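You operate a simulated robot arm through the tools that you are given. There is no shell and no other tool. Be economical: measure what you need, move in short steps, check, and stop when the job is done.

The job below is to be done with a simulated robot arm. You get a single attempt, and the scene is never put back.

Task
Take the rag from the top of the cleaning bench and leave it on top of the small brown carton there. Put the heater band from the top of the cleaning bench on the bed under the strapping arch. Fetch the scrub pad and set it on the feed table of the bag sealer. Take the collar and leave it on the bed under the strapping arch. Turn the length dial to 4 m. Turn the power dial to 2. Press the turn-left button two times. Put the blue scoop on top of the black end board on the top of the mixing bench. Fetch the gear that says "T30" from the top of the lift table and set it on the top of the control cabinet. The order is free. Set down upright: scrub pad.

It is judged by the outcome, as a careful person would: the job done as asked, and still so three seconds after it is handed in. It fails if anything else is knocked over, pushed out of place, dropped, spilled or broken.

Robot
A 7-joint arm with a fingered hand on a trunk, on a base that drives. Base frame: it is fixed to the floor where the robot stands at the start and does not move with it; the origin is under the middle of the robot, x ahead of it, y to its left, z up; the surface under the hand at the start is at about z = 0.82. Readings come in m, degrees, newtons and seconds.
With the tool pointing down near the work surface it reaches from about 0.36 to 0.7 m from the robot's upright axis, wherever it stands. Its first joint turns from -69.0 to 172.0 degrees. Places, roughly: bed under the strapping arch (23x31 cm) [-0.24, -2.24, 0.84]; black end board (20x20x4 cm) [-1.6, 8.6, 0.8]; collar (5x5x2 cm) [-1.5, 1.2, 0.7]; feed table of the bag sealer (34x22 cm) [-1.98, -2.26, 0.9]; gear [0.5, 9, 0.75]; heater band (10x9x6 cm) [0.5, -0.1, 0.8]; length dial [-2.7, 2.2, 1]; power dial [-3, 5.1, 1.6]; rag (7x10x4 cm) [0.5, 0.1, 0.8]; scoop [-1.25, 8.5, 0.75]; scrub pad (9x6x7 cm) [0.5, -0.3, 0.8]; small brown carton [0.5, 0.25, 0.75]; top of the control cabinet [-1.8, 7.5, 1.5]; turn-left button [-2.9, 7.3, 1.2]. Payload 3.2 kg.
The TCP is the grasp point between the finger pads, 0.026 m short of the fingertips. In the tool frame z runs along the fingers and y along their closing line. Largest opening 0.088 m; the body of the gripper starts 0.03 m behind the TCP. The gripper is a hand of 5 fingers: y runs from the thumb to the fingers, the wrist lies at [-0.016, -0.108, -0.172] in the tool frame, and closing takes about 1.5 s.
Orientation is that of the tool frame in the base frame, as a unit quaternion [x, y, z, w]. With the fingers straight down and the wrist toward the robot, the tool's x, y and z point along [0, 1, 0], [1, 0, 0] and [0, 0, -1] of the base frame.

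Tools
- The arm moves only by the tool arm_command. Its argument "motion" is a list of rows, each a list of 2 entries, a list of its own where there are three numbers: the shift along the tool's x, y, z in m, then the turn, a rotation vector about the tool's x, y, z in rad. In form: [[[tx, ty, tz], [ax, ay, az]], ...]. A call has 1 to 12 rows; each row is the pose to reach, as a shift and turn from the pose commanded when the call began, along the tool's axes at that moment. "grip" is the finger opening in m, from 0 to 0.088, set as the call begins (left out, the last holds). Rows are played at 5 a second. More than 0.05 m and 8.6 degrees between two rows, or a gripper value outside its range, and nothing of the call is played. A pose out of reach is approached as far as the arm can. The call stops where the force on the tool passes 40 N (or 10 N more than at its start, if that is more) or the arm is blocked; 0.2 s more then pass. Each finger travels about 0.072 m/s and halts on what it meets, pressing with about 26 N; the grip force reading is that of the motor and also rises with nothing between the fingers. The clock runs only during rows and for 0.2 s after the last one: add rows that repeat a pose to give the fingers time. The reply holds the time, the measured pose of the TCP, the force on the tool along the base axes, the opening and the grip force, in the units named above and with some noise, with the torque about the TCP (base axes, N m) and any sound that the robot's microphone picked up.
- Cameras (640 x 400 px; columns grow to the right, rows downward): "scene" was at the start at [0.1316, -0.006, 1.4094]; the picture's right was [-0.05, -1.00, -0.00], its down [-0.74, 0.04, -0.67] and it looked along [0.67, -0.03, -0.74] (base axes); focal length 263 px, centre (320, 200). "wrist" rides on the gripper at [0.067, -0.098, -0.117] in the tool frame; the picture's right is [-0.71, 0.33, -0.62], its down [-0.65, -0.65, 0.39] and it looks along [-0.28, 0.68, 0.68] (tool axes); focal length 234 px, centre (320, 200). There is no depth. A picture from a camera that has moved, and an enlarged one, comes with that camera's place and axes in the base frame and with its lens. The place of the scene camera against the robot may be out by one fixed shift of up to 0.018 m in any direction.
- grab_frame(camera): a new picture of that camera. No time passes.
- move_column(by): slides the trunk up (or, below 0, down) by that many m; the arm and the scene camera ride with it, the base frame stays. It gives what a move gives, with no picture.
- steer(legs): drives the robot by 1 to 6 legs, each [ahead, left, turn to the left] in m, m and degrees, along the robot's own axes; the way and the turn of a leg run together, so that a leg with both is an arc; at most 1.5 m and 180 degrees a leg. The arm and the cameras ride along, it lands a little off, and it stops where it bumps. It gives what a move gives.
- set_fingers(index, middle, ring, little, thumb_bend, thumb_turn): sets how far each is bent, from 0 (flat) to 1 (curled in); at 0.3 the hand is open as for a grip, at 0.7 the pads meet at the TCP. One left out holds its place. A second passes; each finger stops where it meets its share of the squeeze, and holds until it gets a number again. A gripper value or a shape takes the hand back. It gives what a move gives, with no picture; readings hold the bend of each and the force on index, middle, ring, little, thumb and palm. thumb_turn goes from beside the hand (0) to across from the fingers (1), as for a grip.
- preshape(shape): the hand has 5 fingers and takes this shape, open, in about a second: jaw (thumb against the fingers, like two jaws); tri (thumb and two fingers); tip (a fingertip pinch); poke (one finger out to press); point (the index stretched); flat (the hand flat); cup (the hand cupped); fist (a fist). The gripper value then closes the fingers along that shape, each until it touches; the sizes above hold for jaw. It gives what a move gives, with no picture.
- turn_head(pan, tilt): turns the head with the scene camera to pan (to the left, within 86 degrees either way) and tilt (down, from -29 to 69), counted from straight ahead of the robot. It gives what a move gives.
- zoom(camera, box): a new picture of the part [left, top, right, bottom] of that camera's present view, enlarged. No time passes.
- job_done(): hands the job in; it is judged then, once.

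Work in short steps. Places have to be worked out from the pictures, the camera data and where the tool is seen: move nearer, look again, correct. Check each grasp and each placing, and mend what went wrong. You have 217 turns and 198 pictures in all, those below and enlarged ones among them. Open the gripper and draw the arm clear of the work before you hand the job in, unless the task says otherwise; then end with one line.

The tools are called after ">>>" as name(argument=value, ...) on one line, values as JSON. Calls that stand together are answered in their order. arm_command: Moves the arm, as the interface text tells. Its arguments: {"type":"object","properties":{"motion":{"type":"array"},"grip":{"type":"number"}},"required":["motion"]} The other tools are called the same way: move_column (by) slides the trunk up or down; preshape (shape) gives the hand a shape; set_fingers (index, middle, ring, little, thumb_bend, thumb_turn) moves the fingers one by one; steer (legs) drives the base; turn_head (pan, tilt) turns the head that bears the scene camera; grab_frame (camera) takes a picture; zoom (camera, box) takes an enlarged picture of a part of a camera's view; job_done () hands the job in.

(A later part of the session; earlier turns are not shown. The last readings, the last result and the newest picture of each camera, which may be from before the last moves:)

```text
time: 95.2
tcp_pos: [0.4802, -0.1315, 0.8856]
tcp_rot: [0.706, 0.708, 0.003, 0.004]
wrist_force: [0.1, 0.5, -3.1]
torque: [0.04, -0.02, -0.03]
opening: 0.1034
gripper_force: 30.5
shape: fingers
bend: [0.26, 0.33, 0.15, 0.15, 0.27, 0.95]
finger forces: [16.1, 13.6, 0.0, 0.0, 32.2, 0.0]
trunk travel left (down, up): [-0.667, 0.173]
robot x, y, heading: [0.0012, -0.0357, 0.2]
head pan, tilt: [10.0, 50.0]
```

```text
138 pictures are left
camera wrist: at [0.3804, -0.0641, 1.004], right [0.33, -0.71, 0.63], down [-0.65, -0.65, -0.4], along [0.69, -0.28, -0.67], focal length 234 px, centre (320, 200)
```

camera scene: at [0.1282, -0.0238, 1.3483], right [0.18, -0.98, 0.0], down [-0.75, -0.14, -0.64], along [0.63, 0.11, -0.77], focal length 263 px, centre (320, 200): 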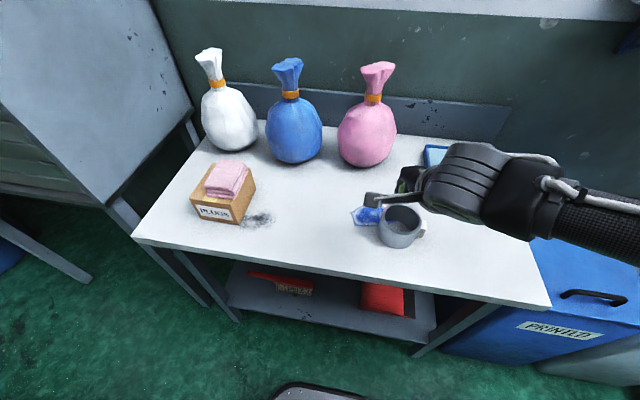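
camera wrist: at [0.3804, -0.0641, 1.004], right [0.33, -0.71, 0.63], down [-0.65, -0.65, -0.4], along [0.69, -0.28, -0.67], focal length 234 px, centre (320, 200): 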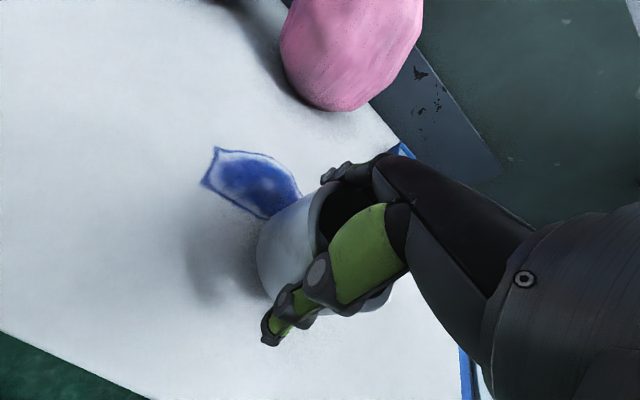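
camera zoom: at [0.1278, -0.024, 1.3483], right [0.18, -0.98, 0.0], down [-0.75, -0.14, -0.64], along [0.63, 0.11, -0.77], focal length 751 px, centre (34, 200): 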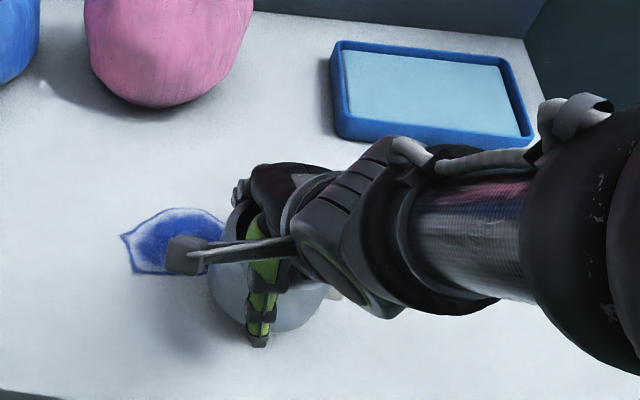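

The ring is lifted and held (3 N of weight). I'll raise it, draw it in, back off and drive toward the strapping arch.

>>> arm_command(motion=[[[0, 0, -0.04], [0, 0, 0]], [[0, 0, -0.08], [0, 0, 0]], [[0, -0.02, -0.12], [0, 0, 0]], [[0, -0.05, -0.15], [0, 0, 0]], [[0, -0.07, -0.17], [0, 0, 0]]])

>>> steer(legs=[[-0.4, 0, 0], [0, 0, -90], [1.35, 0, 0]])

>>> turn_head(pan=0, tilt=35)

>>> grab_frame(camera="scene")

```text
time: 96.4
tcp_pos: [0.4062, -0.1294, 1.0594]
tcp_rot: [0.707, 0.707, 0.005, 0.006]
wrist_force: [-0.2, 0.3, -1.8]
torque: [0.03, -0.02, -0.01]
opening: 0.0983
gripper_force: 25.0
shape: fingers
bend: [0.26, 0.35, 0.15, 0.15, 0.31, 0.95]
finger forces: [12.7, 12.5, 0.0, 0.1, 25.1, 0.0]
trunk travel left (down, up): [-0.667, 0.173]
robot x, y, heading: [-0.001, -0.0342, 0.1]
head pan, tilt: [10.0, 50.0]
```

```text
time: 109.1
tcp_pos: [-0.4762, -1.8062, 1.0576]
tcp_rot: [1.0, 0.009, 0.0, 0.006]
wrist_force: [0.1, -0.5, -2.4]
torque: [-0.02, -0.03, 0.01]
opening: 0.0978
gripper_force: 24.8
shape: fingers
bend: [0.26, 0.35, 0.15, 0.15, 0.32, 0.95]
finger forces: [12.4, 12.9, 0.0, 0.1, 24.7, 0.1]
trunk travel left (down, up): [-0.667, 0.173]
robot x, y, heading: [-0.3921, -1.3955, -89.2]
head pan, tilt: [10.0, 50.0]
```

```text
time: 109.9
tcp_pos: [-0.4762, -1.8043, 1.0566]
tcp_rot: [1.0, 0.01, 0.0, 0.006]
wrist_force: [0.1, 0.2, -3.0]
torque: [0.02, 0.0, 0.01]
opening: 0.098
gripper_force: 25.4
shape: fingers
bend: [0.26, 0.35, 0.15, 0.15, 0.32, 0.95]
finger forces: [12.4, 13.0, 0.1, 0.1, 24.7, 0.0]
trunk travel left (down, up): [-0.667, 0.173]
robot x, y, heading: [-0.3885, -1.3964, -88.8]
head pan, tilt: [0.0, 35.0]
```

```text
137 pictures are left
camera scene: at [-0.3838, -1.5364, 1.3701], right [-1.0, -0.02, 0.0], down [-0.01, 0.57, -0.82], along [0.02, -0.82, -0.57], focal length 263 px, centre (320, 200)
```

scene: 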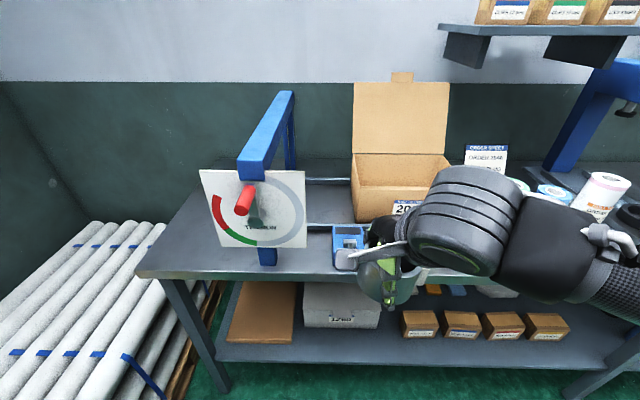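

I see the blue arch with its gauge plate in front and the box to its right. I'll enlarge that area to find the bed.

>>> zoom(camera="scene", box=[190, 80, 390, 280])

>>> grab_frame(camera="wrist")

```text
2.00 times, centred on (290, 180) of scene
camera zoom: at [-0.3838, -1.5364, 1.3701], right [-1.0, -0.02, 0.0], down [-0.01, 0.57, -0.82], along [0.02, -0.82, -0.57], focal length 526 px, centre (380, 240)
```

zoom: 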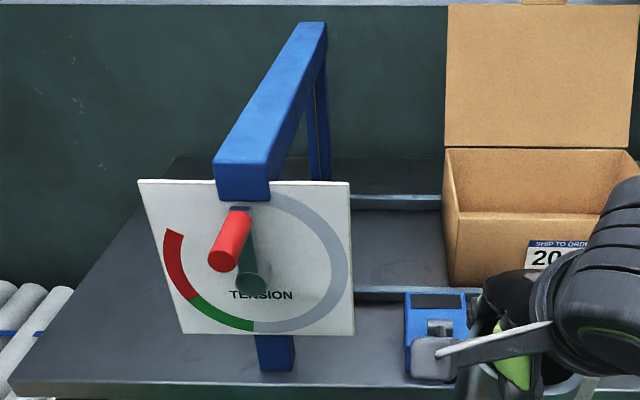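

```text
135 pictures are left
camera wrist: at [-0.4122, -1.7047, 1.1754], right [-0.7, -0.34, 0.63], down [-0.66, 0.64, -0.4], along [-0.27, -0.69, -0.67], focal length 234 px, centre (320, 200)
```

wrist: 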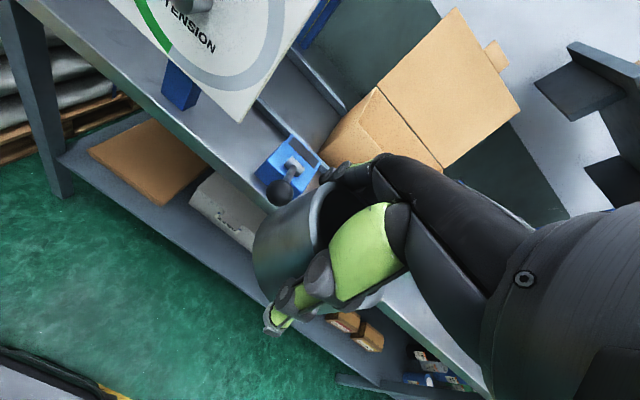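

The bed lies under the arch behind the gauge plate, about x −0.36…−0.13, y −2.16…−2.44, and is open toward the right. I'll raise the ring, drive in close and approach from the open side with the hand turned.

>>> arm_command(motion=[[[0, 0, -0.035], [0, 0, 0]], [[0, 0, -0.07], [0, 0, 0]]])

>>> steer(legs=[[0.215, 0, -1]])

>>> turn_head(pan=12, tilt=45)

>>> grab_frame(camera="scene")

>>> grab_frame(camera="wrist")

```text
time: 110.5
tcp_pos: [-0.4756, -1.8069, 1.1296]
tcp_rot: [1.0, 0.01, 0.0, 0.005]
wrist_force: [0.0, 0.2, -2.3]
torque: [-0.04, 0.01, 0.02]
opening: 0.0978
gripper_force: 24.9
shape: fingers
bend: [0.26, 0.35, 0.15, 0.15, 0.32, 0.95]
finger forces: [12.4, 12.9, 0.0, 0.1, 24.4, 0.0]
trunk travel left (down, up): [-0.667, 0.173]
robot x, y, heading: [-0.3894, -1.3963, -88.7]
head pan, tilt: [0.0, 35.0]
```

```text
time: 112.1
tcp_pos: [-0.4799, -2.0178, 1.1281]
tcp_rot: [1.0, 0.001, 0.0, 0.007]
wrist_force: [0.2, 0.1, -3.4]
torque: [0.03, -0.01, 0.0]
opening: 0.0976
gripper_force: 24.6
shape: fingers
bend: [0.26, 0.35, 0.15, 0.15, 0.32, 0.95]
finger forces: [12.4, 12.8, 0.0, 0.1, 24.4, 0.1]
trunk travel left (down, up): [-0.667, 0.173]
robot x, y, heading: [-0.3889, -1.6057, -89.8]
head pan, tilt: [0.0, 35.0]
```

```text
time: 112.8
tcp_pos: [-0.4819, -2.0164, 1.1289]
tcp_rot: [1.0, 0.0, 0.0, 0.005]
wrist_force: [0.5, 0.0, -2.1]
torque: [-0.01, -0.04, 0.0]
opening: 0.0978
gripper_force: 24.5
shape: fingers
bend: [0.26, 0.35, 0.15, 0.15, 0.32, 0.95]
finger forces: [12.3, 12.8, 0.0, 0.1, 24.4, 0.0]
trunk travel left (down, up): [-0.667, 0.173]
robot x, y, heading: [-0.3886, -1.6092, -89.8]
head pan, tilt: [12.0, 45.0]
```

```text
134 pictures are left
camera scene: at [-0.367, -1.7398, 1.3554], right [-0.98, -0.21, 0.0], down [-0.15, 0.69, -0.71], along [0.15, -0.69, -0.71], focal length 263 px, centre (320, 200)
```

scene: 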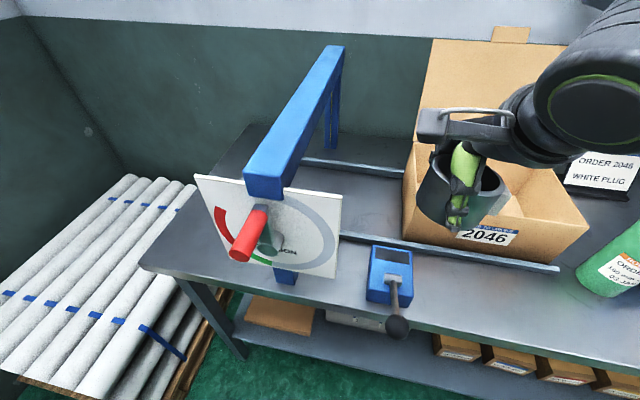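

```text
133 pictures are left
camera wrist: at [-0.4148, -1.918, 1.2468], right [-0.71, -0.33, 0.63], down [-0.65, 0.65, -0.4], along [-0.28, -0.69, -0.67], focal length 234 px, centre (320, 200)
```

wrist: 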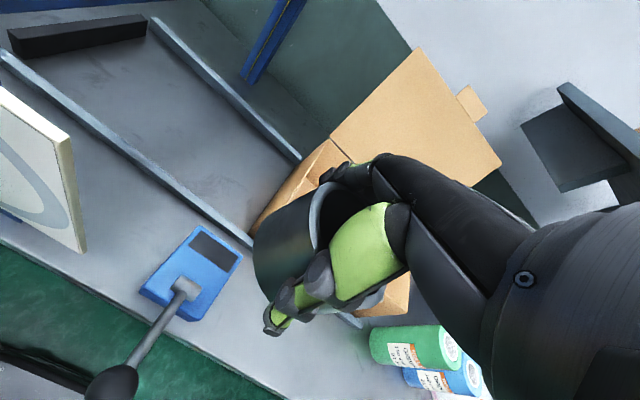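

The wrist view shows the bed clearly: rails at y ≈ −2.12 and −2.38, a black stop at x ≈ −0.08, and the box starting at x ≈ −0.48. I'll turn the hand 60° and come over the bed's right end, staying right of the arch beam.

>>> arm_command(motion=[[[0.01, 0.025, 0], [0, 0, -0.13]], [[0.02, 0.05, 0], [0, 0, -0.26]], [[0.03, 0.075, 0], [0, 0, -0.39]], [[0.045, 0.1, 0], [0, 0, -0.52]], [[0.06, 0.13, 0], [0, 0, -0.65]], [[0.075, 0.16, 0.01], [0, 0, -0.78]], [[0.09, 0.185, 0.02], [0, 0, -0.91]], [[0.097, 0.204, 0.03], [0, 0, -1.04]]])

>>> grab_frame(camera="scene")

>>> grab_frame(camera="wrist")

```text
time: 114.7
tcp_pos: [-0.3794, -2.2231, 1.0982]
tcp_rot: [0.866, 0.5, -0.003, 0.002]
wrist_force: [0.6, 0.5, -3.1]
torque: [0.03, -0.02, -0.03]
opening: 0.0961
gripper_force: 23.9
shape: fingers
bend: [0.27, 0.35, 0.15, 0.15, 0.32, 0.96]
finger forces: [10.5, 14.0, 0.0, 0.0, 23.2, 0.0]
trunk travel left (down, up): [-0.667, 0.173]
robot x, y, heading: [-0.3876, -1.6052, -89.6]
head pan, tilt: [12.0, 45.0]
```

```text
132 pictures are left
camera scene: at [-0.3642, -1.7432, 1.355], right [-0.98, -0.21, 0.0], down [-0.15, 0.69, -0.7], along [0.15, -0.69, -0.71], focal length 263 px, centre (320, 200)
```

scene: 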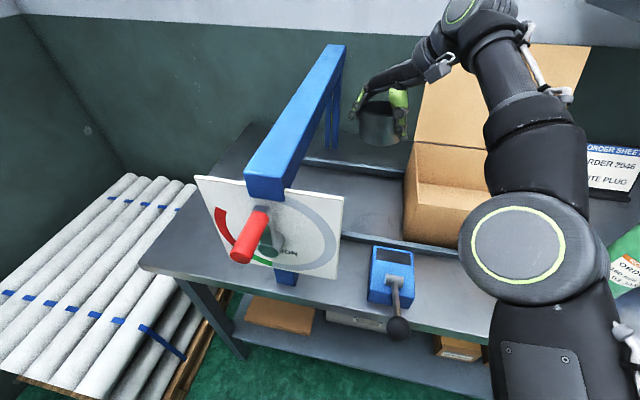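

```text
131 pictures are left
camera wrist: at [-0.4309, -2.1155, 1.2163], right [-0.07, -0.77, 0.63], down [-0.89, -0.24, -0.39], along [0.45, -0.59, -0.67], focal length 234 px, centre (320, 200)
```

wrist: 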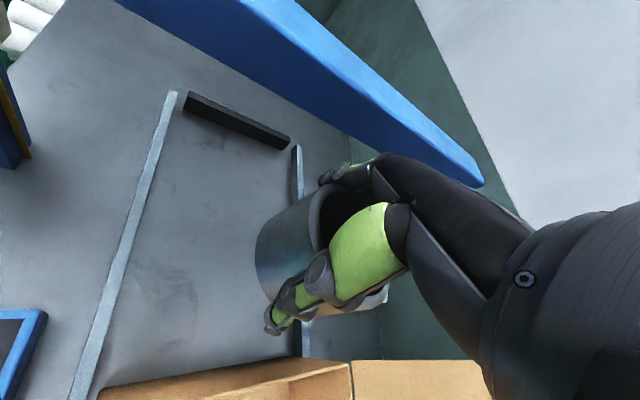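

Clear of the beam and box. I'll lower to about 4 cm above the bed here.

>>> arm_command(motion=[[[0, 0, 0.04], [0, 0, 0]], [[0, 0, 0.08], [0, 0, 0]], [[0, 0, 0.12], [0, 0, 0]], [[0, 0, 0.16], [0, 0, 0]], [[0, 0, 0.172], [0, 0, 0]]])

>>> grab_frame(camera="scene")

>>> grab_frame(camera="wrist")

```text
time: 115.8
tcp_pos: [-0.385, -2.2243, 0.9297]
tcp_rot: [0.867, 0.498, -0.003, 0.005]
wrist_force: [-0.5, 0.3, -2.9]
torque: [-0.01, -0.02, 0.02]
opening: 0.0955
gripper_force: 22.6
shape: fingers
bend: [0.27, 0.35, 0.15, 0.15, 0.32, 0.96]
finger forces: [10.1, 13.5, 0.0, 0.0, 22.3, 0.1]
trunk travel left (down, up): [-0.667, 0.173]
robot x, y, heading: [-0.3852, -1.6084, -89.9]
head pan, tilt: [12.0, 45.0]
```

```text
130 pictures are left
camera scene: at [-0.3668, -1.7399, 1.3553], right [-0.98, -0.21, 0.0], down [-0.15, 0.69, -0.71], along [0.15, -0.69, -0.71], focal length 263 px, centre (320, 200)
```

scene: 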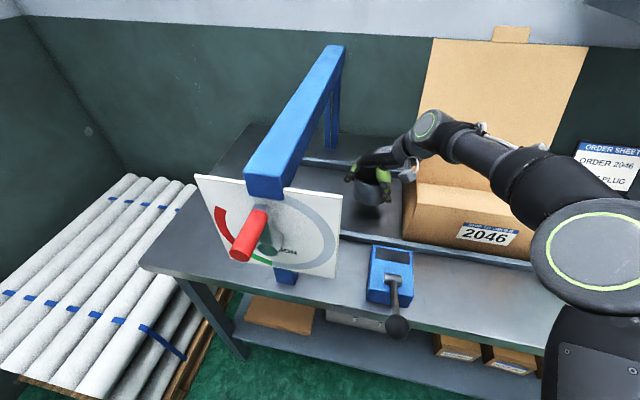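

```text
129 pictures are left
camera wrist: at [-0.4356, -2.1151, 1.0479], right [-0.07, -0.77, 0.63], down [-0.89, -0.23, -0.39], along [0.45, -0.59, -0.67], focal length 234 px, centre (320, 200)
```

wrist: 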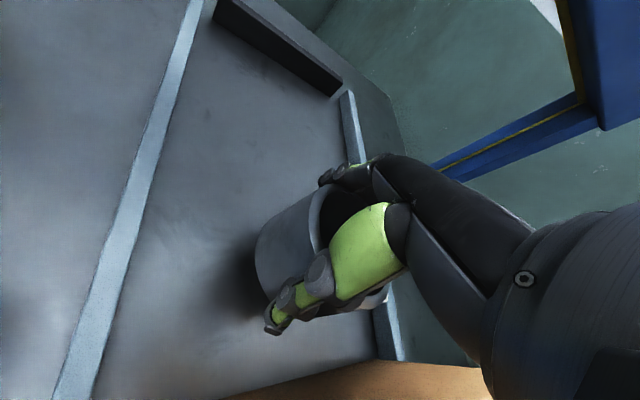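

Now I'll slide left along the bed at low height, keeping the hand under the beam.

>>> arm_command(motion=[[[0.004, 0.03, 0.01], [0, 0, 0]], [[0.008, 0.06, 0.02], [0, 0, 0]], [[0.011, 0.085, 0.02], [0, 0, 0]], [[0.013, 0.1, 0.02], [0, 0, 0]]])

>>> grab_frame(camera="scene")

>>> grab_frame(camera="wrist")

```text
time: 116.8
tcp_pos: [-0.2929, -2.2515, 0.9081]
tcp_rot: [0.868, 0.497, -0.002, 0.004]
wrist_force: [-0.8, -0.1, -2.5]
torque: [0.04, -0.04, 0.0]
opening: 0.0955
gripper_force: 22.1
shape: fingers
bend: [0.27, 0.35, 0.15, 0.15, 0.33, 0.96]
finger forces: [10.0, 13.3, 0.1, 0.0, 21.8, 0.0]
out of reach, approached as far as the arm can: row 4
trunk travel left (down, up): [-0.667, 0.173]
robot x, y, heading: [-0.3843, -1.6079, -89.8]
head pan, tilt: [12.0, 45.0]
```

```text
128 pictures are left
camera scene: at [-0.3672, -1.7397, 1.3554], right [-0.98, -0.21, 0.0], down [-0.15, 0.69, -0.71], along [0.15, -0.69, -0.71], focal length 263 px, centre (320, 200)
```

scene: 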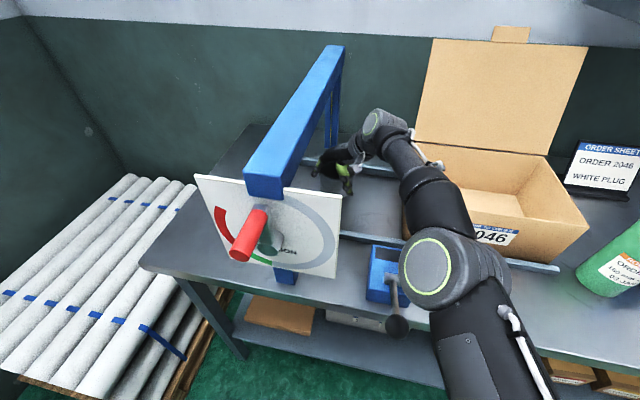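

```text
127 pictures are left
camera wrist: at [-0.3446, -2.1437, 1.0258], right [-0.07, -0.77, 0.63], down [-0.89, -0.23, -0.39], along [0.45, -0.59, -0.67], focal length 234 px, centre (320, 200)
```

wrist: 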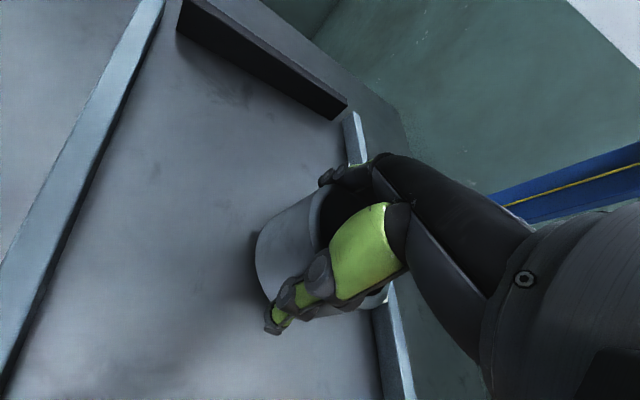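

The ring is at (−0.293, −2.25), between the rails and right of the beam line. I'll lower with the trunk toward contact.

>>> move_column(by=-0.024)

>>> move_column(by=-0.005)

>>> grab_frame(camera="wrist")

```text
time: 117.5
tcp_pos: [-0.2937, -2.2493, 0.8937]
tcp_rot: [0.869, 0.495, -0.003, 0.015]
wrist_force: [1.0, 1.5, 29.4]
torque: [-0.69, -1.1, 0.07]
opening: 0.0956
gripper_force: 28.9
shape: fingers
bend: [0.26, 0.33, 0.15, 0.15, 0.33, 0.96]
finger forces: [19.3, 16.9, 0.0, 0.0, 21.5, 0.0]
trunk travel left (down, up): [-0.643, 0.197]
robot x, y, heading: [-0.388, -1.6104, -89.7]
head pan, tilt: [12.0, 45.0]
```

```text
time: 118.0
tcp_pos: [-0.2934, -2.255, 0.894]
tcp_rot: [0.869, 0.494, -0.002, 0.02]
wrist_force: [-0.2, 4.3, 18.4]
torque: [-0.37, -0.59, 0.15]
opening: 0.0953
gripper_force: 27.9
shape: fingers
bend: [0.26, 0.33, 0.15, 0.15, 0.33, 0.96]
finger forces: [16.6, 15.2, 0.1, 0.0, 24.5, 0.0]
trunk travel left (down, up): [-0.638, 0.202]
robot x, y, heading: [-0.3888, -1.6094, -89.5]
head pan, tilt: [12.0, 45.0]
stopped: the force on the tool passed its limit at 41 N (the readings are from after the stop); the commanded pose is now the measured one
```

```text
126 pictures are left
camera wrist: at [-0.3453, -2.1428, 1.0083], right [-0.09, -0.75, 0.65], down [-0.89, -0.24, -0.39], along [0.45, -0.61, -0.65], focal length 234 px, centre (320, 200)
```

wrist: 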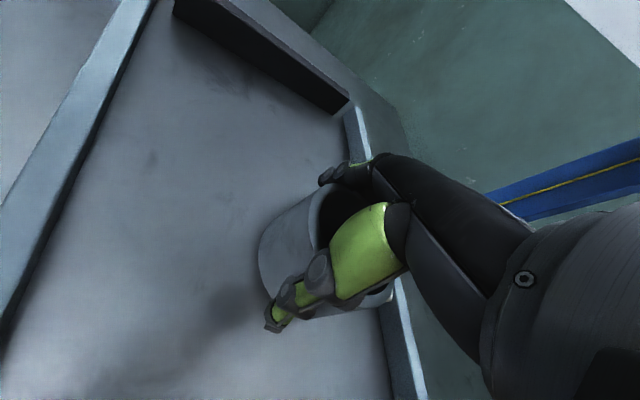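

The ring rests on the bed. I'll open the fingers, lift just above the rim, slide out to the right under the beam, then rise.

>>> set_fingers(index=0.12, middle=0.12, thumb_bend=0.12, ring=0.12, little=0.12)

>>> arm_command(motion=[[[0, 0, -0.02], [0, 0, 0]], [[0, 0, -0.045], [0, 0, 0]], [[0, 0, -0.065], [0, 0, 0]], [[0, 0, -0.07], [0, 0, 0]]])

>>> grab_frame(camera="wrist")

>>> grab_frame(camera="scene")

```text
time: 119.0
tcp_pos: [-0.2924, -2.2565, 0.8892]
tcp_rot: [0.869, 0.495, -0.003, 0.015]
wrist_force: [-0.5, -0.4, 0.1]
torque: [-0.01, 0.0, 0.02]
opening: 0.1143
gripper_force: 0.0
shape: fingers
bend: [0.12, 0.12, 0.12, 0.12, 0.13, 0.97]
finger forces: [0.0, 0.0, 0.0, 0.1, 0.0, 0.0]
trunk travel left (down, up): [-0.638, 0.202]
robot x, y, heading: [-0.3861, -1.6079, -90.1]
head pan, tilt: [12.0, 45.0]
```

```text
time: 120.0
tcp_pos: [-0.2936, -2.2463, 0.9515]
tcp_rot: [0.869, 0.495, -0.002, 0.013]
wrist_force: [0.5, 0.1, -0.5]
torque: [0.0, 0.0, -0.02]
opening: 0.1147
gripper_force: 0.0
shape: fingers
bend: [0.12, 0.12, 0.12, 0.12, 0.13, 0.97]
finger forces: [0.1, 0.0, 0.0, 0.1, 0.0, 0.0]
out of reach, approached as far as the arm can: row 3, 4
trunk travel left (down, up): [-0.638, 0.202]
robot x, y, heading: [-0.3857, -1.6076, -89.8]
head pan, tilt: [12.0, 45.0]
```

```text
125 pictures are left
camera wrist: at [-0.345, -2.1355, 1.0677], right [-0.08, -0.76, 0.64], down [-0.89, -0.24, -0.39], along [0.45, -0.6, -0.66], focal length 234 px, centre (320, 200)
```

wrist: 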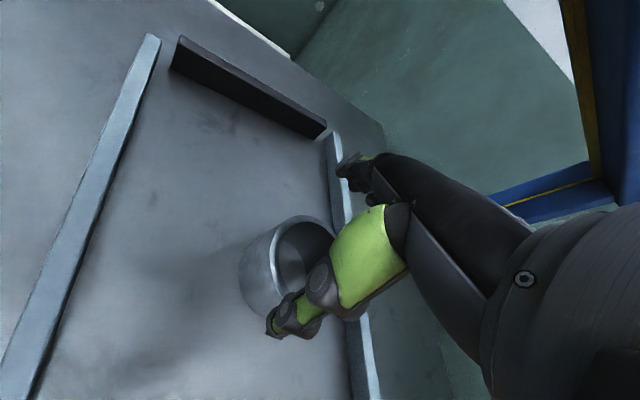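

```text
124 pictures are left
camera scene: at [-0.3666, -1.74, 1.3267], right [-0.98, -0.21, 0.0], down [-0.15, 0.69, -0.71], along [0.15, -0.69, -0.71], focal length 263 px, centre (320, 200)
```

scene: 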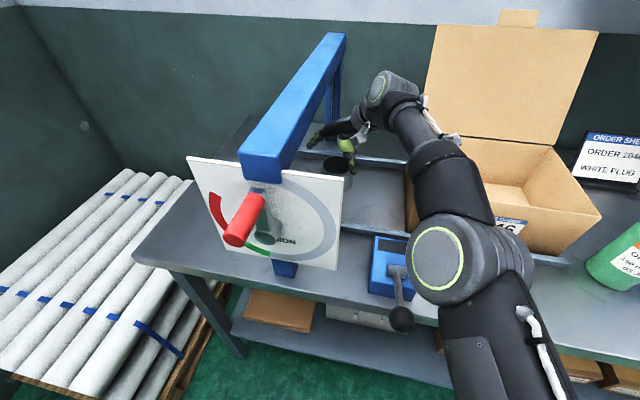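

The ring stands on the bed. I'll raise the trunk a little for margin, slide out right, then rise and draw in.

>>> move_column(by=0.025)

>>> arm_command(motion=[[[0, -0.04, 0], [0, 0, 0]], [[0, -0.08, 0], [0, 0, 0]], [[0, -0.115, 0], [0, 0, 0]], [[0, -0.12, -0.04], [0, 0, 0]], [[0, -0.12, -0.08], [0, 0, 0]], [[0, -0.12, -0.12], [0, 0, 0]], [[0.03, -0.12, -0.15], [0, 0, 0.1]], [[0.06, -0.13, -0.16], [0, 0, 0.2]], [[0.1, -0.14, -0.17], [0, 0, 0.3]], [[0.14, -0.15, -0.17], [0, 0, 0.4]], [[0.18, -0.16, -0.17], [0, 0, 0.5]]])

>>> grab_frame(camera="scene")

```text
time: 120.8
tcp_pos: [-0.2933, -2.2463, 0.977]
tcp_rot: [0.868, 0.496, -0.002, 0.014]
wrist_force: [-0.5, 1.1, -0.6]
torque: [0.05, 0.01, 0.0]
opening: 0.1147
gripper_force: 0.1
shape: fingers
bend: [0.12, 0.12, 0.12, 0.12, 0.13, 0.97]
finger forces: [0.0, 0.0, 0.1, 0.0, 0.1, 0.0]
trunk travel left (down, up): [-0.663, 0.177]
robot x, y, heading: [-0.3853, -1.6068, -90.0]
head pan, tilt: [12.0, 45.0]
```

```text
time: 123.2
tcp_pos: [-0.3403, -2.002, 1.1405]
tcp_rot: [0.964, 0.266, 0.0, 0.016]
wrist_force: [-0.1, -0.4, 0.0]
torque: [-0.03, 0.02, -0.01]
opening: 0.115
gripper_force: 0.0
shape: fingers
bend: [0.12, 0.12, 0.12, 0.12, 0.12, 0.97]
finger forces: [0.1, 0.1, 0.0, 0.0, 0.0, 0.1]
trunk travel left (down, up): [-0.663, 0.177]
robot x, y, heading: [-0.3861, -1.6081, -90.0]
head pan, tilt: [12.0, 45.0]
```

```text
123 pictures are left
camera scene: at [-0.3659, -1.7377, 1.352], right [-0.98, -0.21, 0.0], down [-0.15, 0.69, -0.71], along [0.15, -0.69, -0.71], focal length 263 px, centre (320, 200)
```

scene: 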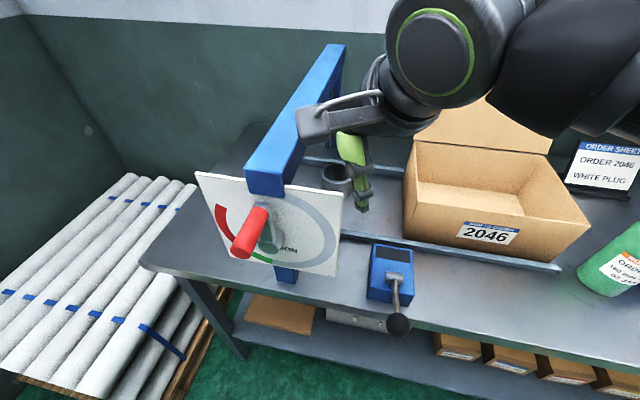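

The ring stands on the bed and nothing else moved. Next the collar, near (−1.5, 1.2): I'll back away, turn to face −x and look.

>>> steer(legs=[[-1.5, 0, 0], [0, 0, -90]])

>>> turn_head(pan=-35, tilt=28)

>>> grab_frame(camera="scene")

```text
time: 134.3
tcp_pos: [-0.7735, -0.1608, 1.1396]
tcp_rot: [0.869, -0.494, -0.01, 0.011]
wrist_force: [-0.3, 0.1, -0.6]
torque: [0.01, -0.02, 0.02]
opening: 0.1148
gripper_force: 0.1
shape: fingers
bend: [0.12, 0.12, 0.12, 0.12, 0.12, 0.97]
finger forces: [0.0, 0.1, 0.0, 0.1, 0.1, 0.0]
trunk travel left (down, up): [-0.663, 0.177]
robot x, y, heading: [-0.3744, -0.1167, -179.7]
head pan, tilt: [12.0, 45.0]
```

```text
time: 135.5
tcp_pos: [-0.7735, -0.16, 1.1393]
tcp_rot: [0.869, -0.494, -0.01, 0.01]
wrist_force: [0.0, 0.5, 0.8]
torque: [0.02, -0.03, 0.0]
opening: 0.1146
gripper_force: 0.0
shape: fingers
bend: [0.12, 0.12, 0.12, 0.12, 0.12, 0.97]
finger forces: [0.0, 0.0, 0.1, 0.0, 0.0, 0.0]
trunk travel left (down, up): [-0.663, 0.177]
robot x, y, heading: [-0.3727, -0.1183, -179.6]
head pan, tilt: [-35.0, 28.0]
```

```text
122 pictures are left
camera scene: at [-0.4991, -0.0658, 1.3776], right [0.57, 0.82, 0.0], down [0.39, -0.27, -0.88], along [-0.73, 0.5, -0.47], focal length 263 px, centre (320, 200)
```

scene: 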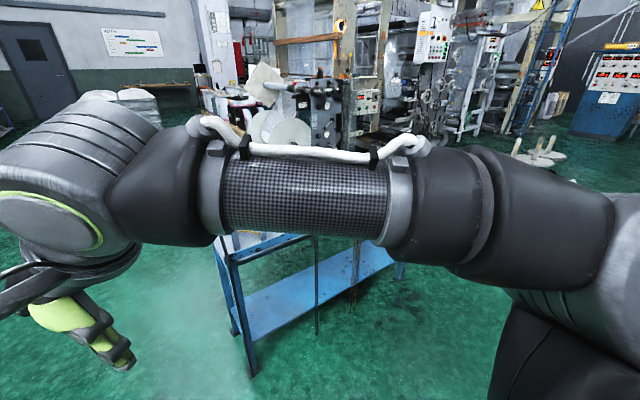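

The tool table's front edge is near x −1.33, y 0.05 to about 1.2. I'll move to face its far part and look.

>>> steer(legs=[[0.3, 0, 0], [0, -1.1, 0]])

>>> turn_head(pan=0, tilt=35)

>>> grab_frame(camera="scene")

```text
time: 142.9
tcp_pos: [-1.0797, 0.9676, 1.1395]
tcp_rot: [0.869, -0.495, -0.011, 0.01]
wrist_force: [0.1, 0.7, -1.1]
torque: [0.01, -0.02, 0.0]
opening: 0.1149
gripper_force: 0.0
shape: fingers
bend: [0.12, 0.12, 0.12, 0.12, 0.12, 0.97]
finger forces: [0.0, 0.1, 0.1, 0.0, 0.0, 0.0]
trunk travel left (down, up): [-0.663, 0.177]
robot x, y, heading: [-0.6824, 1.0118, -180.0]
head pan, tilt: [-35.0, 28.0]
```

```text
time: 143.9
tcp_pos: [-1.079, 0.968, 1.1386]
tcp_rot: [0.868, -0.496, -0.01, 0.011]
wrist_force: [-0.6, -0.2, -0.2]
torque: [0.01, 0.01, 0.0]
opening: 0.1148
gripper_force: 0.1
shape: fingers
bend: [0.12, 0.12, 0.12, 0.12, 0.12, 0.97]
finger forces: [0.0, 0.1, 0.0, 0.1, 0.1, 0.1]
trunk travel left (down, up): [-0.663, 0.177]
robot x, y, heading: [-0.6818, 1.0111, -179.9]
head pan, tilt: [0.0, 35.0]
```

```text
121 pictures are left
camera scene: at [-0.8177, 1.0096, 1.3666], right [0.0, 1.0, 0.0], down [0.57, 0.0, -0.82], along [-0.82, 0.0, -0.57], focal length 263 px, centre (320, 200)
```

scene: 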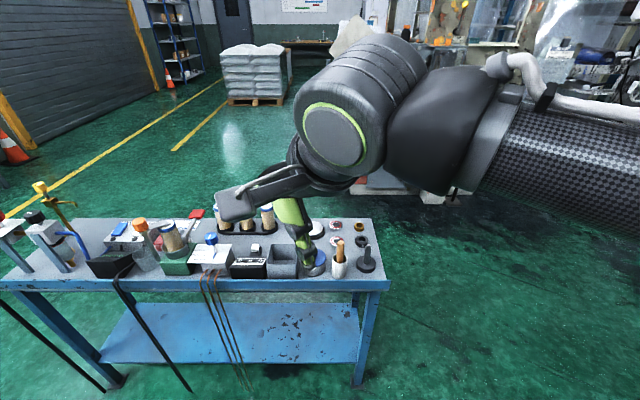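

Small round parts sit near the right end of the table. I'll enlarge that area.

>>> zoom(camera="scene", box=[200, 190, 400, 300])

>>> grab_frame(camera="wrist")

```text
3.20 times, centred on (300, 245) of scene
camera zoom: at [-0.8177, 1.0096, 1.3666], right [0.0, 1.0, 0.0], down [0.57, 0.0, -0.82], along [-0.82, 0.0, -0.57], focal length 841 px, centre (384, 56)
```

zoom: 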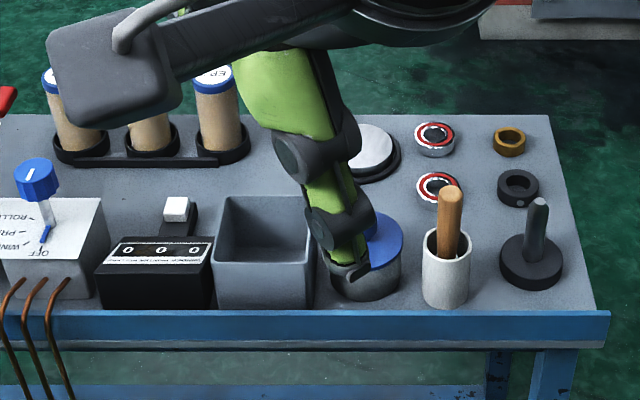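

```text
119 pictures are left
camera wrist: at [-0.9589, 0.9611, 1.2555], right [-0.63, 0.45, 0.64], down [0.22, 0.89, -0.4], along [-0.75, -0.11, -0.66], focal length 234 px, centre (320, 200)
```

wrist: 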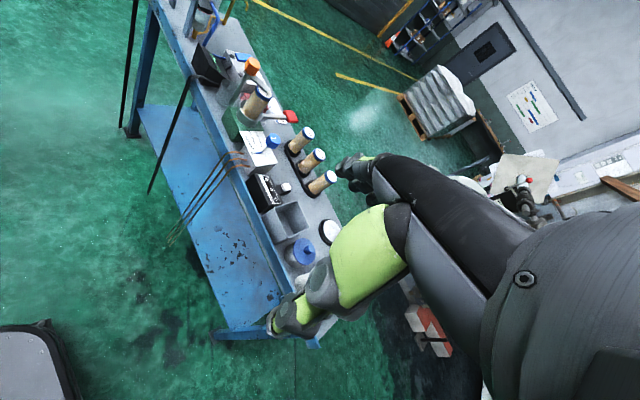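

The black ring with a set screw at about (−1.53, 1.165) is the collar; the table top is near z 0.68. I'll drive in, and bring the hand over it with the wrist to the right, off the table's end.

>>> steer(legs=[[0.26, 0, 0]])

>>> preshape(shape="tri")

>>> arm_command(motion=[[[0, 0, 0], [0, 0, -0.13]], [[0, 0, 0], [0, 0, -0.26]], [[0, 0, 0], [0, 0, -0.39]], [[0, 0, 0], [0, 0, -0.52]], [[0, 0, 0], [0, 0, -0.65]], [[0, 0, 0], [0, 0, -0.78]], [[0, 0, 0], [0, 0, -0.91]], [[0, 0, 0], [-0.01, 0.02, -1.04]]])

>>> turn_head(pan=-8, tilt=48)

>>> grab_frame(camera="scene")

```text
time: 145.8
tcp_pos: [-1.3462, 0.9658, 1.1396]
tcp_rot: [0.869, -0.494, -0.01, 0.01]
wrist_force: [-0.2, 0.9, 0.4]
torque: [-0.01, -0.01, 0.0]
opening: 0.1147
gripper_force: 0.1
shape: fingers
bend: [0.12, 0.12, 0.12, 0.12, 0.12, 0.97]
finger forces: [0.0, 0.0, 0.1, 0.0, 0.1, 0.0]
trunk travel left (down, up): [-0.663, 0.177]
robot x, y, heading: [-0.9515, 1.0106, -180.0]
head pan, tilt: [0.0, 35.0]
```

```text
time: 146.7
tcp_pos: [-1.3461, 0.9659, 1.1409]
tcp_rot: [0.869, -0.495, -0.009, 0.01]
wrist_force: [-0.1, -0.3, -1.0]
torque: [0.0, -0.02, -0.03]
opening: 0.0881
gripper_force: 0.0
shape: tri
bend: [0.3, 0.3, 0.99, 0.99, 0.3, 0.97]
finger forces: [0.0, 0.1, 0.0, 0.0, 0.1, 0.0]
trunk travel left (down, up): [-0.663, 0.177]
robot x, y, heading: [-0.9514, 1.0084, -180.1]
head pan, tilt: [0.0, 35.0]
```

```text
time: 148.5
tcp_pos: [-1.3475, 0.9649, 1.14]
tcp_rot: [1.0, 0.006, -0.007, 0.013]
wrist_force: [-0.5, 0.8, -0.9]
torque: [0.01, 0.0, 0.02]
opening: 0.0881
gripper_force: 0.0
shape: tri
bend: [0.3, 0.3, 0.99, 0.99, 0.3, 0.97]
finger forces: [0.0, 0.0, 0.0, 0.0, 0.1, 0.0]
trunk travel left (down, up): [-0.663, 0.177]
robot x, y, heading: [-0.9498, 1.0102, -179.6]
head pan, tilt: [0.0, 35.0]
```

```text
time: 149.2
tcp_pos: [-1.3458, 0.9654, 1.1395]
tcp_rot: [1.0, 0.002, -0.007, 0.013]
wrist_force: [-0.5, 0.7, -0.5]
torque: [0.02, 0.01, 0.01]
opening: 0.088
gripper_force: 0.1
shape: tri
bend: [0.3, 0.3, 0.99, 0.99, 0.3, 0.97]
finger forces: [0.0, 0.0, 0.0, 0.0, 0.1, 0.0]
trunk travel left (down, up): [-0.663, 0.177]
robot x, y, heading: [-0.9491, 1.0097, -180.0]
head pan, tilt: [-8.0, 48.0]
```

```text
118 pictures are left
camera scene: at [-1.0748, 1.0194, 1.3477], right [0.13, 0.99, 0.0], down [0.74, -0.1, -0.67], along [-0.66, 0.09, -0.74], focal length 263 px, centre (320, 200)
```

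scene: 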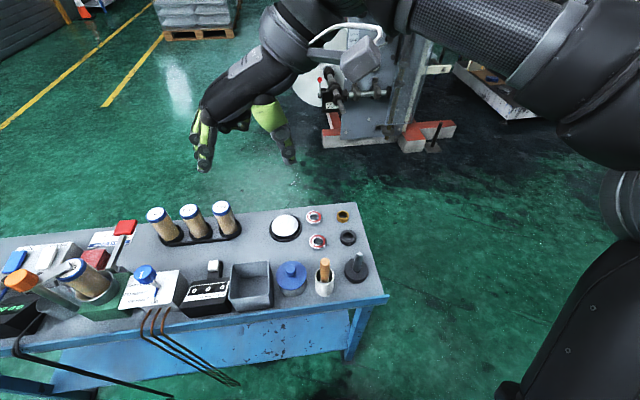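

Collar at about (−1.497, 1.161). I'll move over it at height, level the hand, then lower the trunk.

>>> arm_command(motion=[[[-0.025, -0.033, 0.01], [0.026, 0.014, 0.004]], [[-0.05, -0.066, 0.02], [0.026, 0.014, 0.004]], [[-0.075, -0.1, 0.04], [0.026, 0.014, 0.004]], [[-0.1, -0.133, 0.06], [0.026, 0.014, 0.004]], [[-0.125, -0.165, 0.08], [0.026, 0.014, 0.004]], [[-0.149, -0.195, 0.1], [0.026, 0.014, 0.004]]], grip=0.088)

>>> move_column(by=-0.18)

>>> grab_frame(camera="wrist")

>>> zoom(camera="scene", box=[240, 120, 440, 280])

```text
time: 150.6
tcp_pos: [-1.5017, 1.1589, 1.037]
tcp_rot: [1.0, 0.002, 0.0, 0.0]
wrist_force: [0.0, 0.2, -0.3]
torque: [0.01, -0.04, 0.01]
opening: 0.0879
gripper_force: 0.0
shape: tri
bend: [0.3, 0.3, 0.99, 0.99, 0.3, 0.97]
finger forces: [0.0, 0.0, 0.1, 0.0, 0.1, 0.0]
trunk travel left (down, up): [-0.663, 0.177]
robot x, y, heading: [-0.9444, 1.0106, -179.8]
head pan, tilt: [-8.0, 48.0]
```

```text
time: 152.6
tcp_pos: [-1.4981, 1.158, 0.8582]
tcp_rot: [1.0, 0.002, 0.0, 0.0]
wrist_force: [-0.4, 0.5, -0.1]
torque: [0.01, 0.01, 0.02]
opening: 0.088
gripper_force: 0.1
shape: tri
bend: [0.3, 0.3, 0.99, 0.99, 0.3, 0.97]
finger forces: [0.0, 0.0, 0.0, 0.0, 0.0, 0.1]
trunk travel left (down, up): [-0.483, 0.357]
robot x, y, heading: [-0.9519, 1.0089, -180.0]
head pan, tilt: [-8.0, 48.0]
```

```text
117 pictures are left
camera wrist: at [-1.4331, 1.2552, 0.9776], right [-0.71, -0.33, 0.63], down [-0.65, 0.65, -0.39], along [-0.28, -0.68, -0.68], focal length 234 px, centre (320, 200)
```

wrist: 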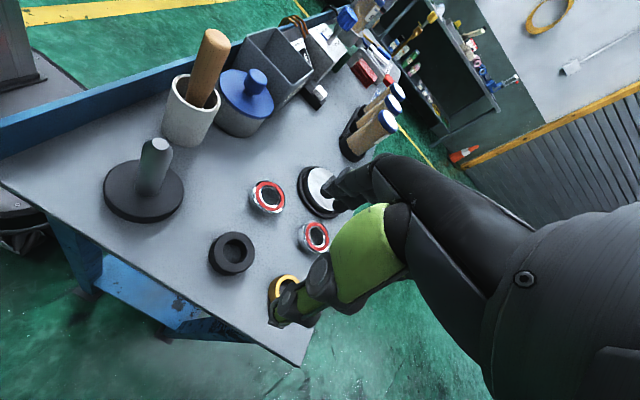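

```text
2.50 times, centred on (340, 200) of scene
camera zoom: at [-1.0747, 1.0194, 1.1677], right [0.14, 0.99, 0.0], down [0.74, -0.1, -0.67], along [-0.66, 0.09, -0.74], focal length 657 px, centre (270, 200)
```

zoom: 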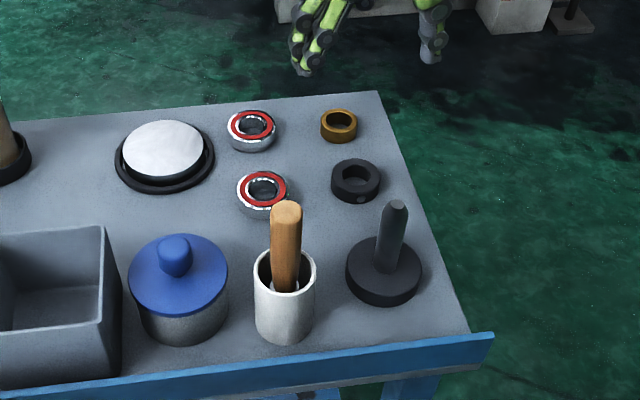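

Combining both views puts the collar at (−1.472, 1.154), its top at z ≈ 0.73 and the table at ≈ 0.71. I'll narrow the opening to 7 cm to clear the bearing and lower part-way.

>>> arm_command(motion=[[[0.013, 0.002, 0.02], [0, 0, 0]], [[0.026, 0.004, 0.045], [0, 0, 0]], [[0.026, 0.004, 0.06], [0, 0, 0]], [[0.026, 0.004, 0.06], [0, 0, 0]]], grip=0.07)

>>> grab_frame(camera="wrist")

>>> zoom(camera="scene", box=[260, 100, 440, 240])

```text
time: 153.6
tcp_pos: [-1.4725, 1.154, 0.7985]
tcp_rot: [1.0, 0.001, -0.002, 0.0]
wrist_force: [-0.3, 0.2, -0.4]
torque: [0.01, 0.01, -0.01]
opening: 0.0703
gripper_force: 0.1
shape: tri
bend: [0.38, 0.33, 0.99, 0.99, 0.08, 0.98]
finger forces: [0.0, 0.0, 0.1, 0.1, 0.0, 0.0]
trunk travel left (down, up): [-0.483, 0.357]
robot x, y, heading: [-0.9508, 1.01, -179.9]
head pan, tilt: [-8.0, 48.0]
```

```text
115 pictures are left
camera wrist: at [-1.4073, 1.2514, 0.9174], right [-0.71, -0.33, 0.63], down [-0.65, 0.65, -0.39], along [-0.28, -0.68, -0.68], focal length 234 px, centre (320, 200)
```

wrist: 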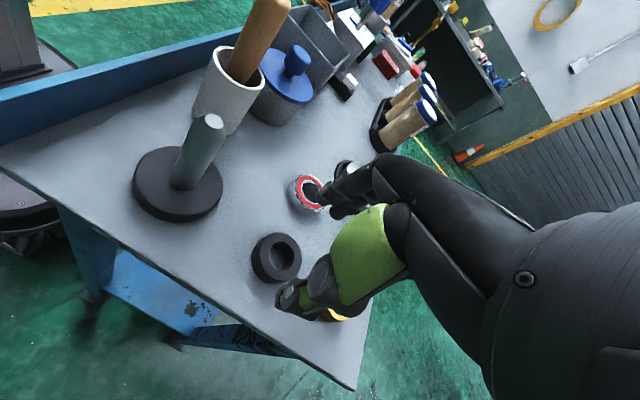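

```text
2.86 times, centred on (350, 170) of scene
camera zoom: at [-1.0747, 1.0194, 1.1676], right [0.14, 0.99, 0.0], down [0.74, -0.1, -0.67], along [-0.66, 0.09, -0.74], focal length 751 px, centre (234, 286)
```

zoom: 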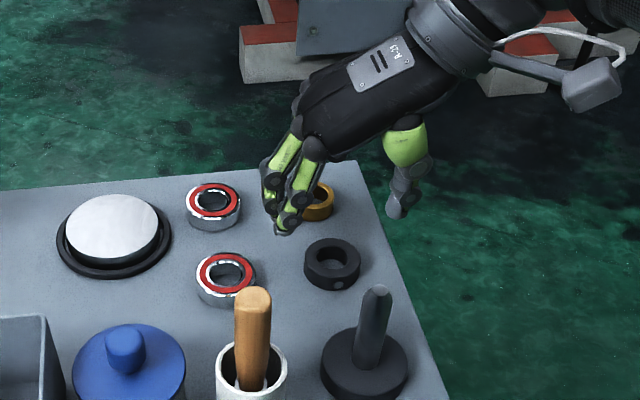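

The hand is aligned over the collar. Lowering to z 0.741 and closing.

>>> arm_command(motion=[[[0, 0, 0.03], [0, 0, 0]], [[0, 0, 0.05], [0, 0, 0]], [[0, 0, 0.057], [0, 0, 0]]])

>>> arm_command(motion=[[[0, 0, 0], [0, 0, 0]], [[0, 0, 0], [0, 0, 0]], [[0, 0, 0], [0, 0, 0]], [[0, 0, 0], [0, 0, 0]], [[0, 0, 0], [0, 0, 0]], [[0, 0, 0], [0, 0, 0]], [[0, 0, 0], [0, 0, 0]]], grip=0.0)

>>> arm_command(motion=[[[0, 0, -0.03], [0, 0, 0]], [[0, 0, -0.07], [0, 0, 0]], [[0, 0, -0.1], [0, 0, 0]]])

>>> zoom(camera="wrist", box=[180, 120, 420, 360])

>>> zoom(camera="scene", box=[240, 80, 460, 260])

```text
time: 154.4
tcp_pos: [-1.4725, 1.1523, 0.7465]
tcp_rot: [1.0, 0.0, -0.005, 0.001]
wrist_force: [0.7, -0.7, 20.0]
torque: [0.24, 0.08, -0.09]
opening: 0.0696
gripper_force: 0.1
shape: tri
bend: [0.38, 0.32, 0.99, 0.99, 0.08, 0.98]
finger forces: [0.0, 8.8, 0.0, 0.1, 12.0, 0.0]
trunk travel left (down, up): [-0.483, 0.357]
robot x, y, heading: [-0.9502, 1.0088, -179.9]
head pan, tilt: [-8.0, 48.0]
```

```text
time: 156.0
tcp_pos: [-1.4701, 1.1546, 0.7463]
tcp_rot: [1.0, 0.001, -0.005, 0.0]
wrist_force: [4.9, 10.2, 35.5]
torque: [1.89, -0.14, -0.22]
opening: 0.0336
gripper_force: 25.2
shape: tri
bend: [0.7, 0.76, 1.0, 1.0, 0.13, 1.0]
finger forces: [14.9, 0.2, 0.0, 0.0, 49.3, 0.0]
trunk travel left (down, up): [-0.483, 0.357]
robot x, y, heading: [-0.9466, 1.0111, -180.1]
head pan, tilt: [-8.0, 48.0]
```

```text
time: 156.8
tcp_pos: [-1.4734, 1.153, 0.8405]
tcp_rot: [1.0, 0.001, 0.0, 0.0]
wrist_force: [0.3, -0.6, -1.4]
torque: [0.0, 0.05, 0.01]
opening: 0.031
gripper_force: 26.4
shape: tri
bend: [0.69, 0.76, 1.0, 1.0, 0.13, 1.0]
finger forces: [18.7, 3.8, 0.0, 0.0, 23.6, 0.0]
trunk travel left (down, up): [-0.483, 0.357]
robot x, y, heading: [-0.9475, 1.0115, -179.7]
head pan, tilt: [-8.0, 48.0]
```

```text
1.67 times, centred on (300, 240) of wrist
camera zoom: at [-1.4075, 1.2497, 0.9593], right [-0.71, -0.33, 0.62], down [-0.65, 0.65, -0.39], along [-0.28, -0.68, -0.68], focal length 390 px, centre (353, 133)
```

zoom: 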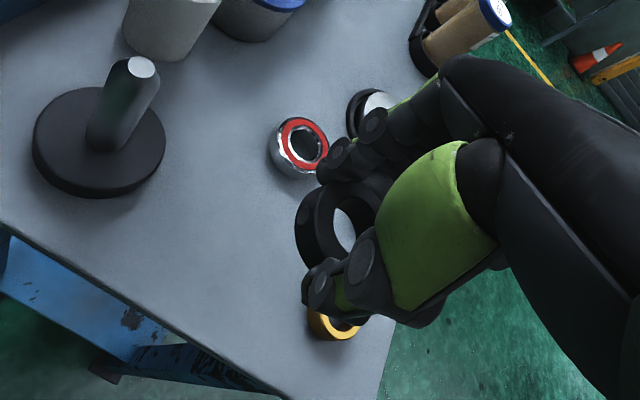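

```text
2.22 times, centred on (350, 170) of scene
camera zoom: at [-1.0745, 1.0192, 1.1675], right [0.14, 0.99, 0.0], down [0.74, -0.1, -0.67], along [-0.66, 0.09, -0.74], focal length 584 px, centre (253, 267)
```

zoom: 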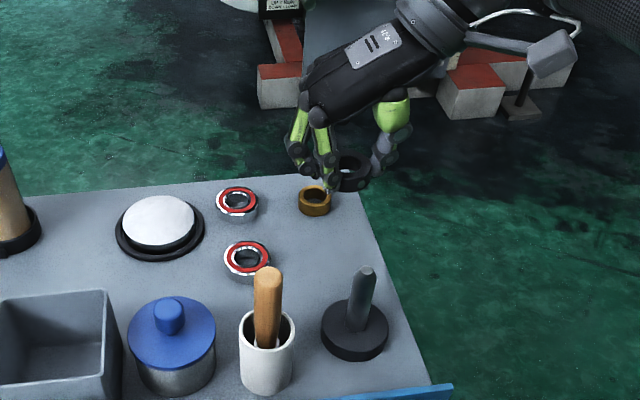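

The collar is held between thumb and fingers. I'll raise it with the trunk, back away, and drive back to the strapping arch.

>>> move_column(by=0.3)

>>> steer(legs=[[-0.53, 0, 0], [0, 1.12, 0], [0, 0, 90], [1.3, 0, 0]])

>>> grab_frame(camera="wrist")

```text
time: 159.8
tcp_pos: [-1.4745, 1.1522, 1.141]
tcp_rot: [1.0, 0.001, -0.001, 0.0]
wrist_force: [-0.3, 0.4, -1.3]
torque: [0.0, -0.02, 0.01]
opening: 0.0311
gripper_force: 25.7
shape: tri
bend: [0.69, 0.76, 1.0, 1.0, 0.13, 1.0]
finger forces: [18.9, 3.8, 0.0, 0.0, 23.4, 0.0]
trunk travel left (down, up): [-0.783, 0.057]
robot x, y, heading: [-0.9477, 1.0101, -179.9]
head pan, tilt: [-8.0, 48.0]
```

```text
time: 178.2
tcp_pos: [-0.5226, -1.9158, 1.14]
tcp_rot: [0.705, 0.709, 0.0, 0.0]
wrist_force: [-1.0, -0.3, -1.6]
torque: [0.0, -0.01, 0.0]
opening: 0.031
gripper_force: 25.9
shape: tri
bend: [0.69, 0.76, 1.0, 1.0, 0.13, 1.0]
finger forces: [18.3, 4.0, 0.1, 0.1, 23.2, 0.0]
trunk travel left (down, up): [-0.783, 0.057]
robot x, y, heading: [-0.3826, -1.3944, -89.3]
head pan, tilt: [-8.0, 48.0]
```

```text
111 pictures are left
camera wrist: at [-0.6207, -1.8495, 1.2591], right [0.34, -0.7, 0.62], down [-0.65, -0.65, -0.39], along [0.68, -0.28, -0.68], focal length 234 px, centre (320, 200)
```

wrist: 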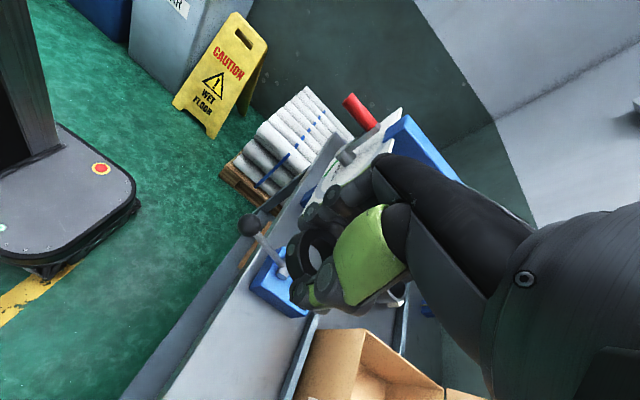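

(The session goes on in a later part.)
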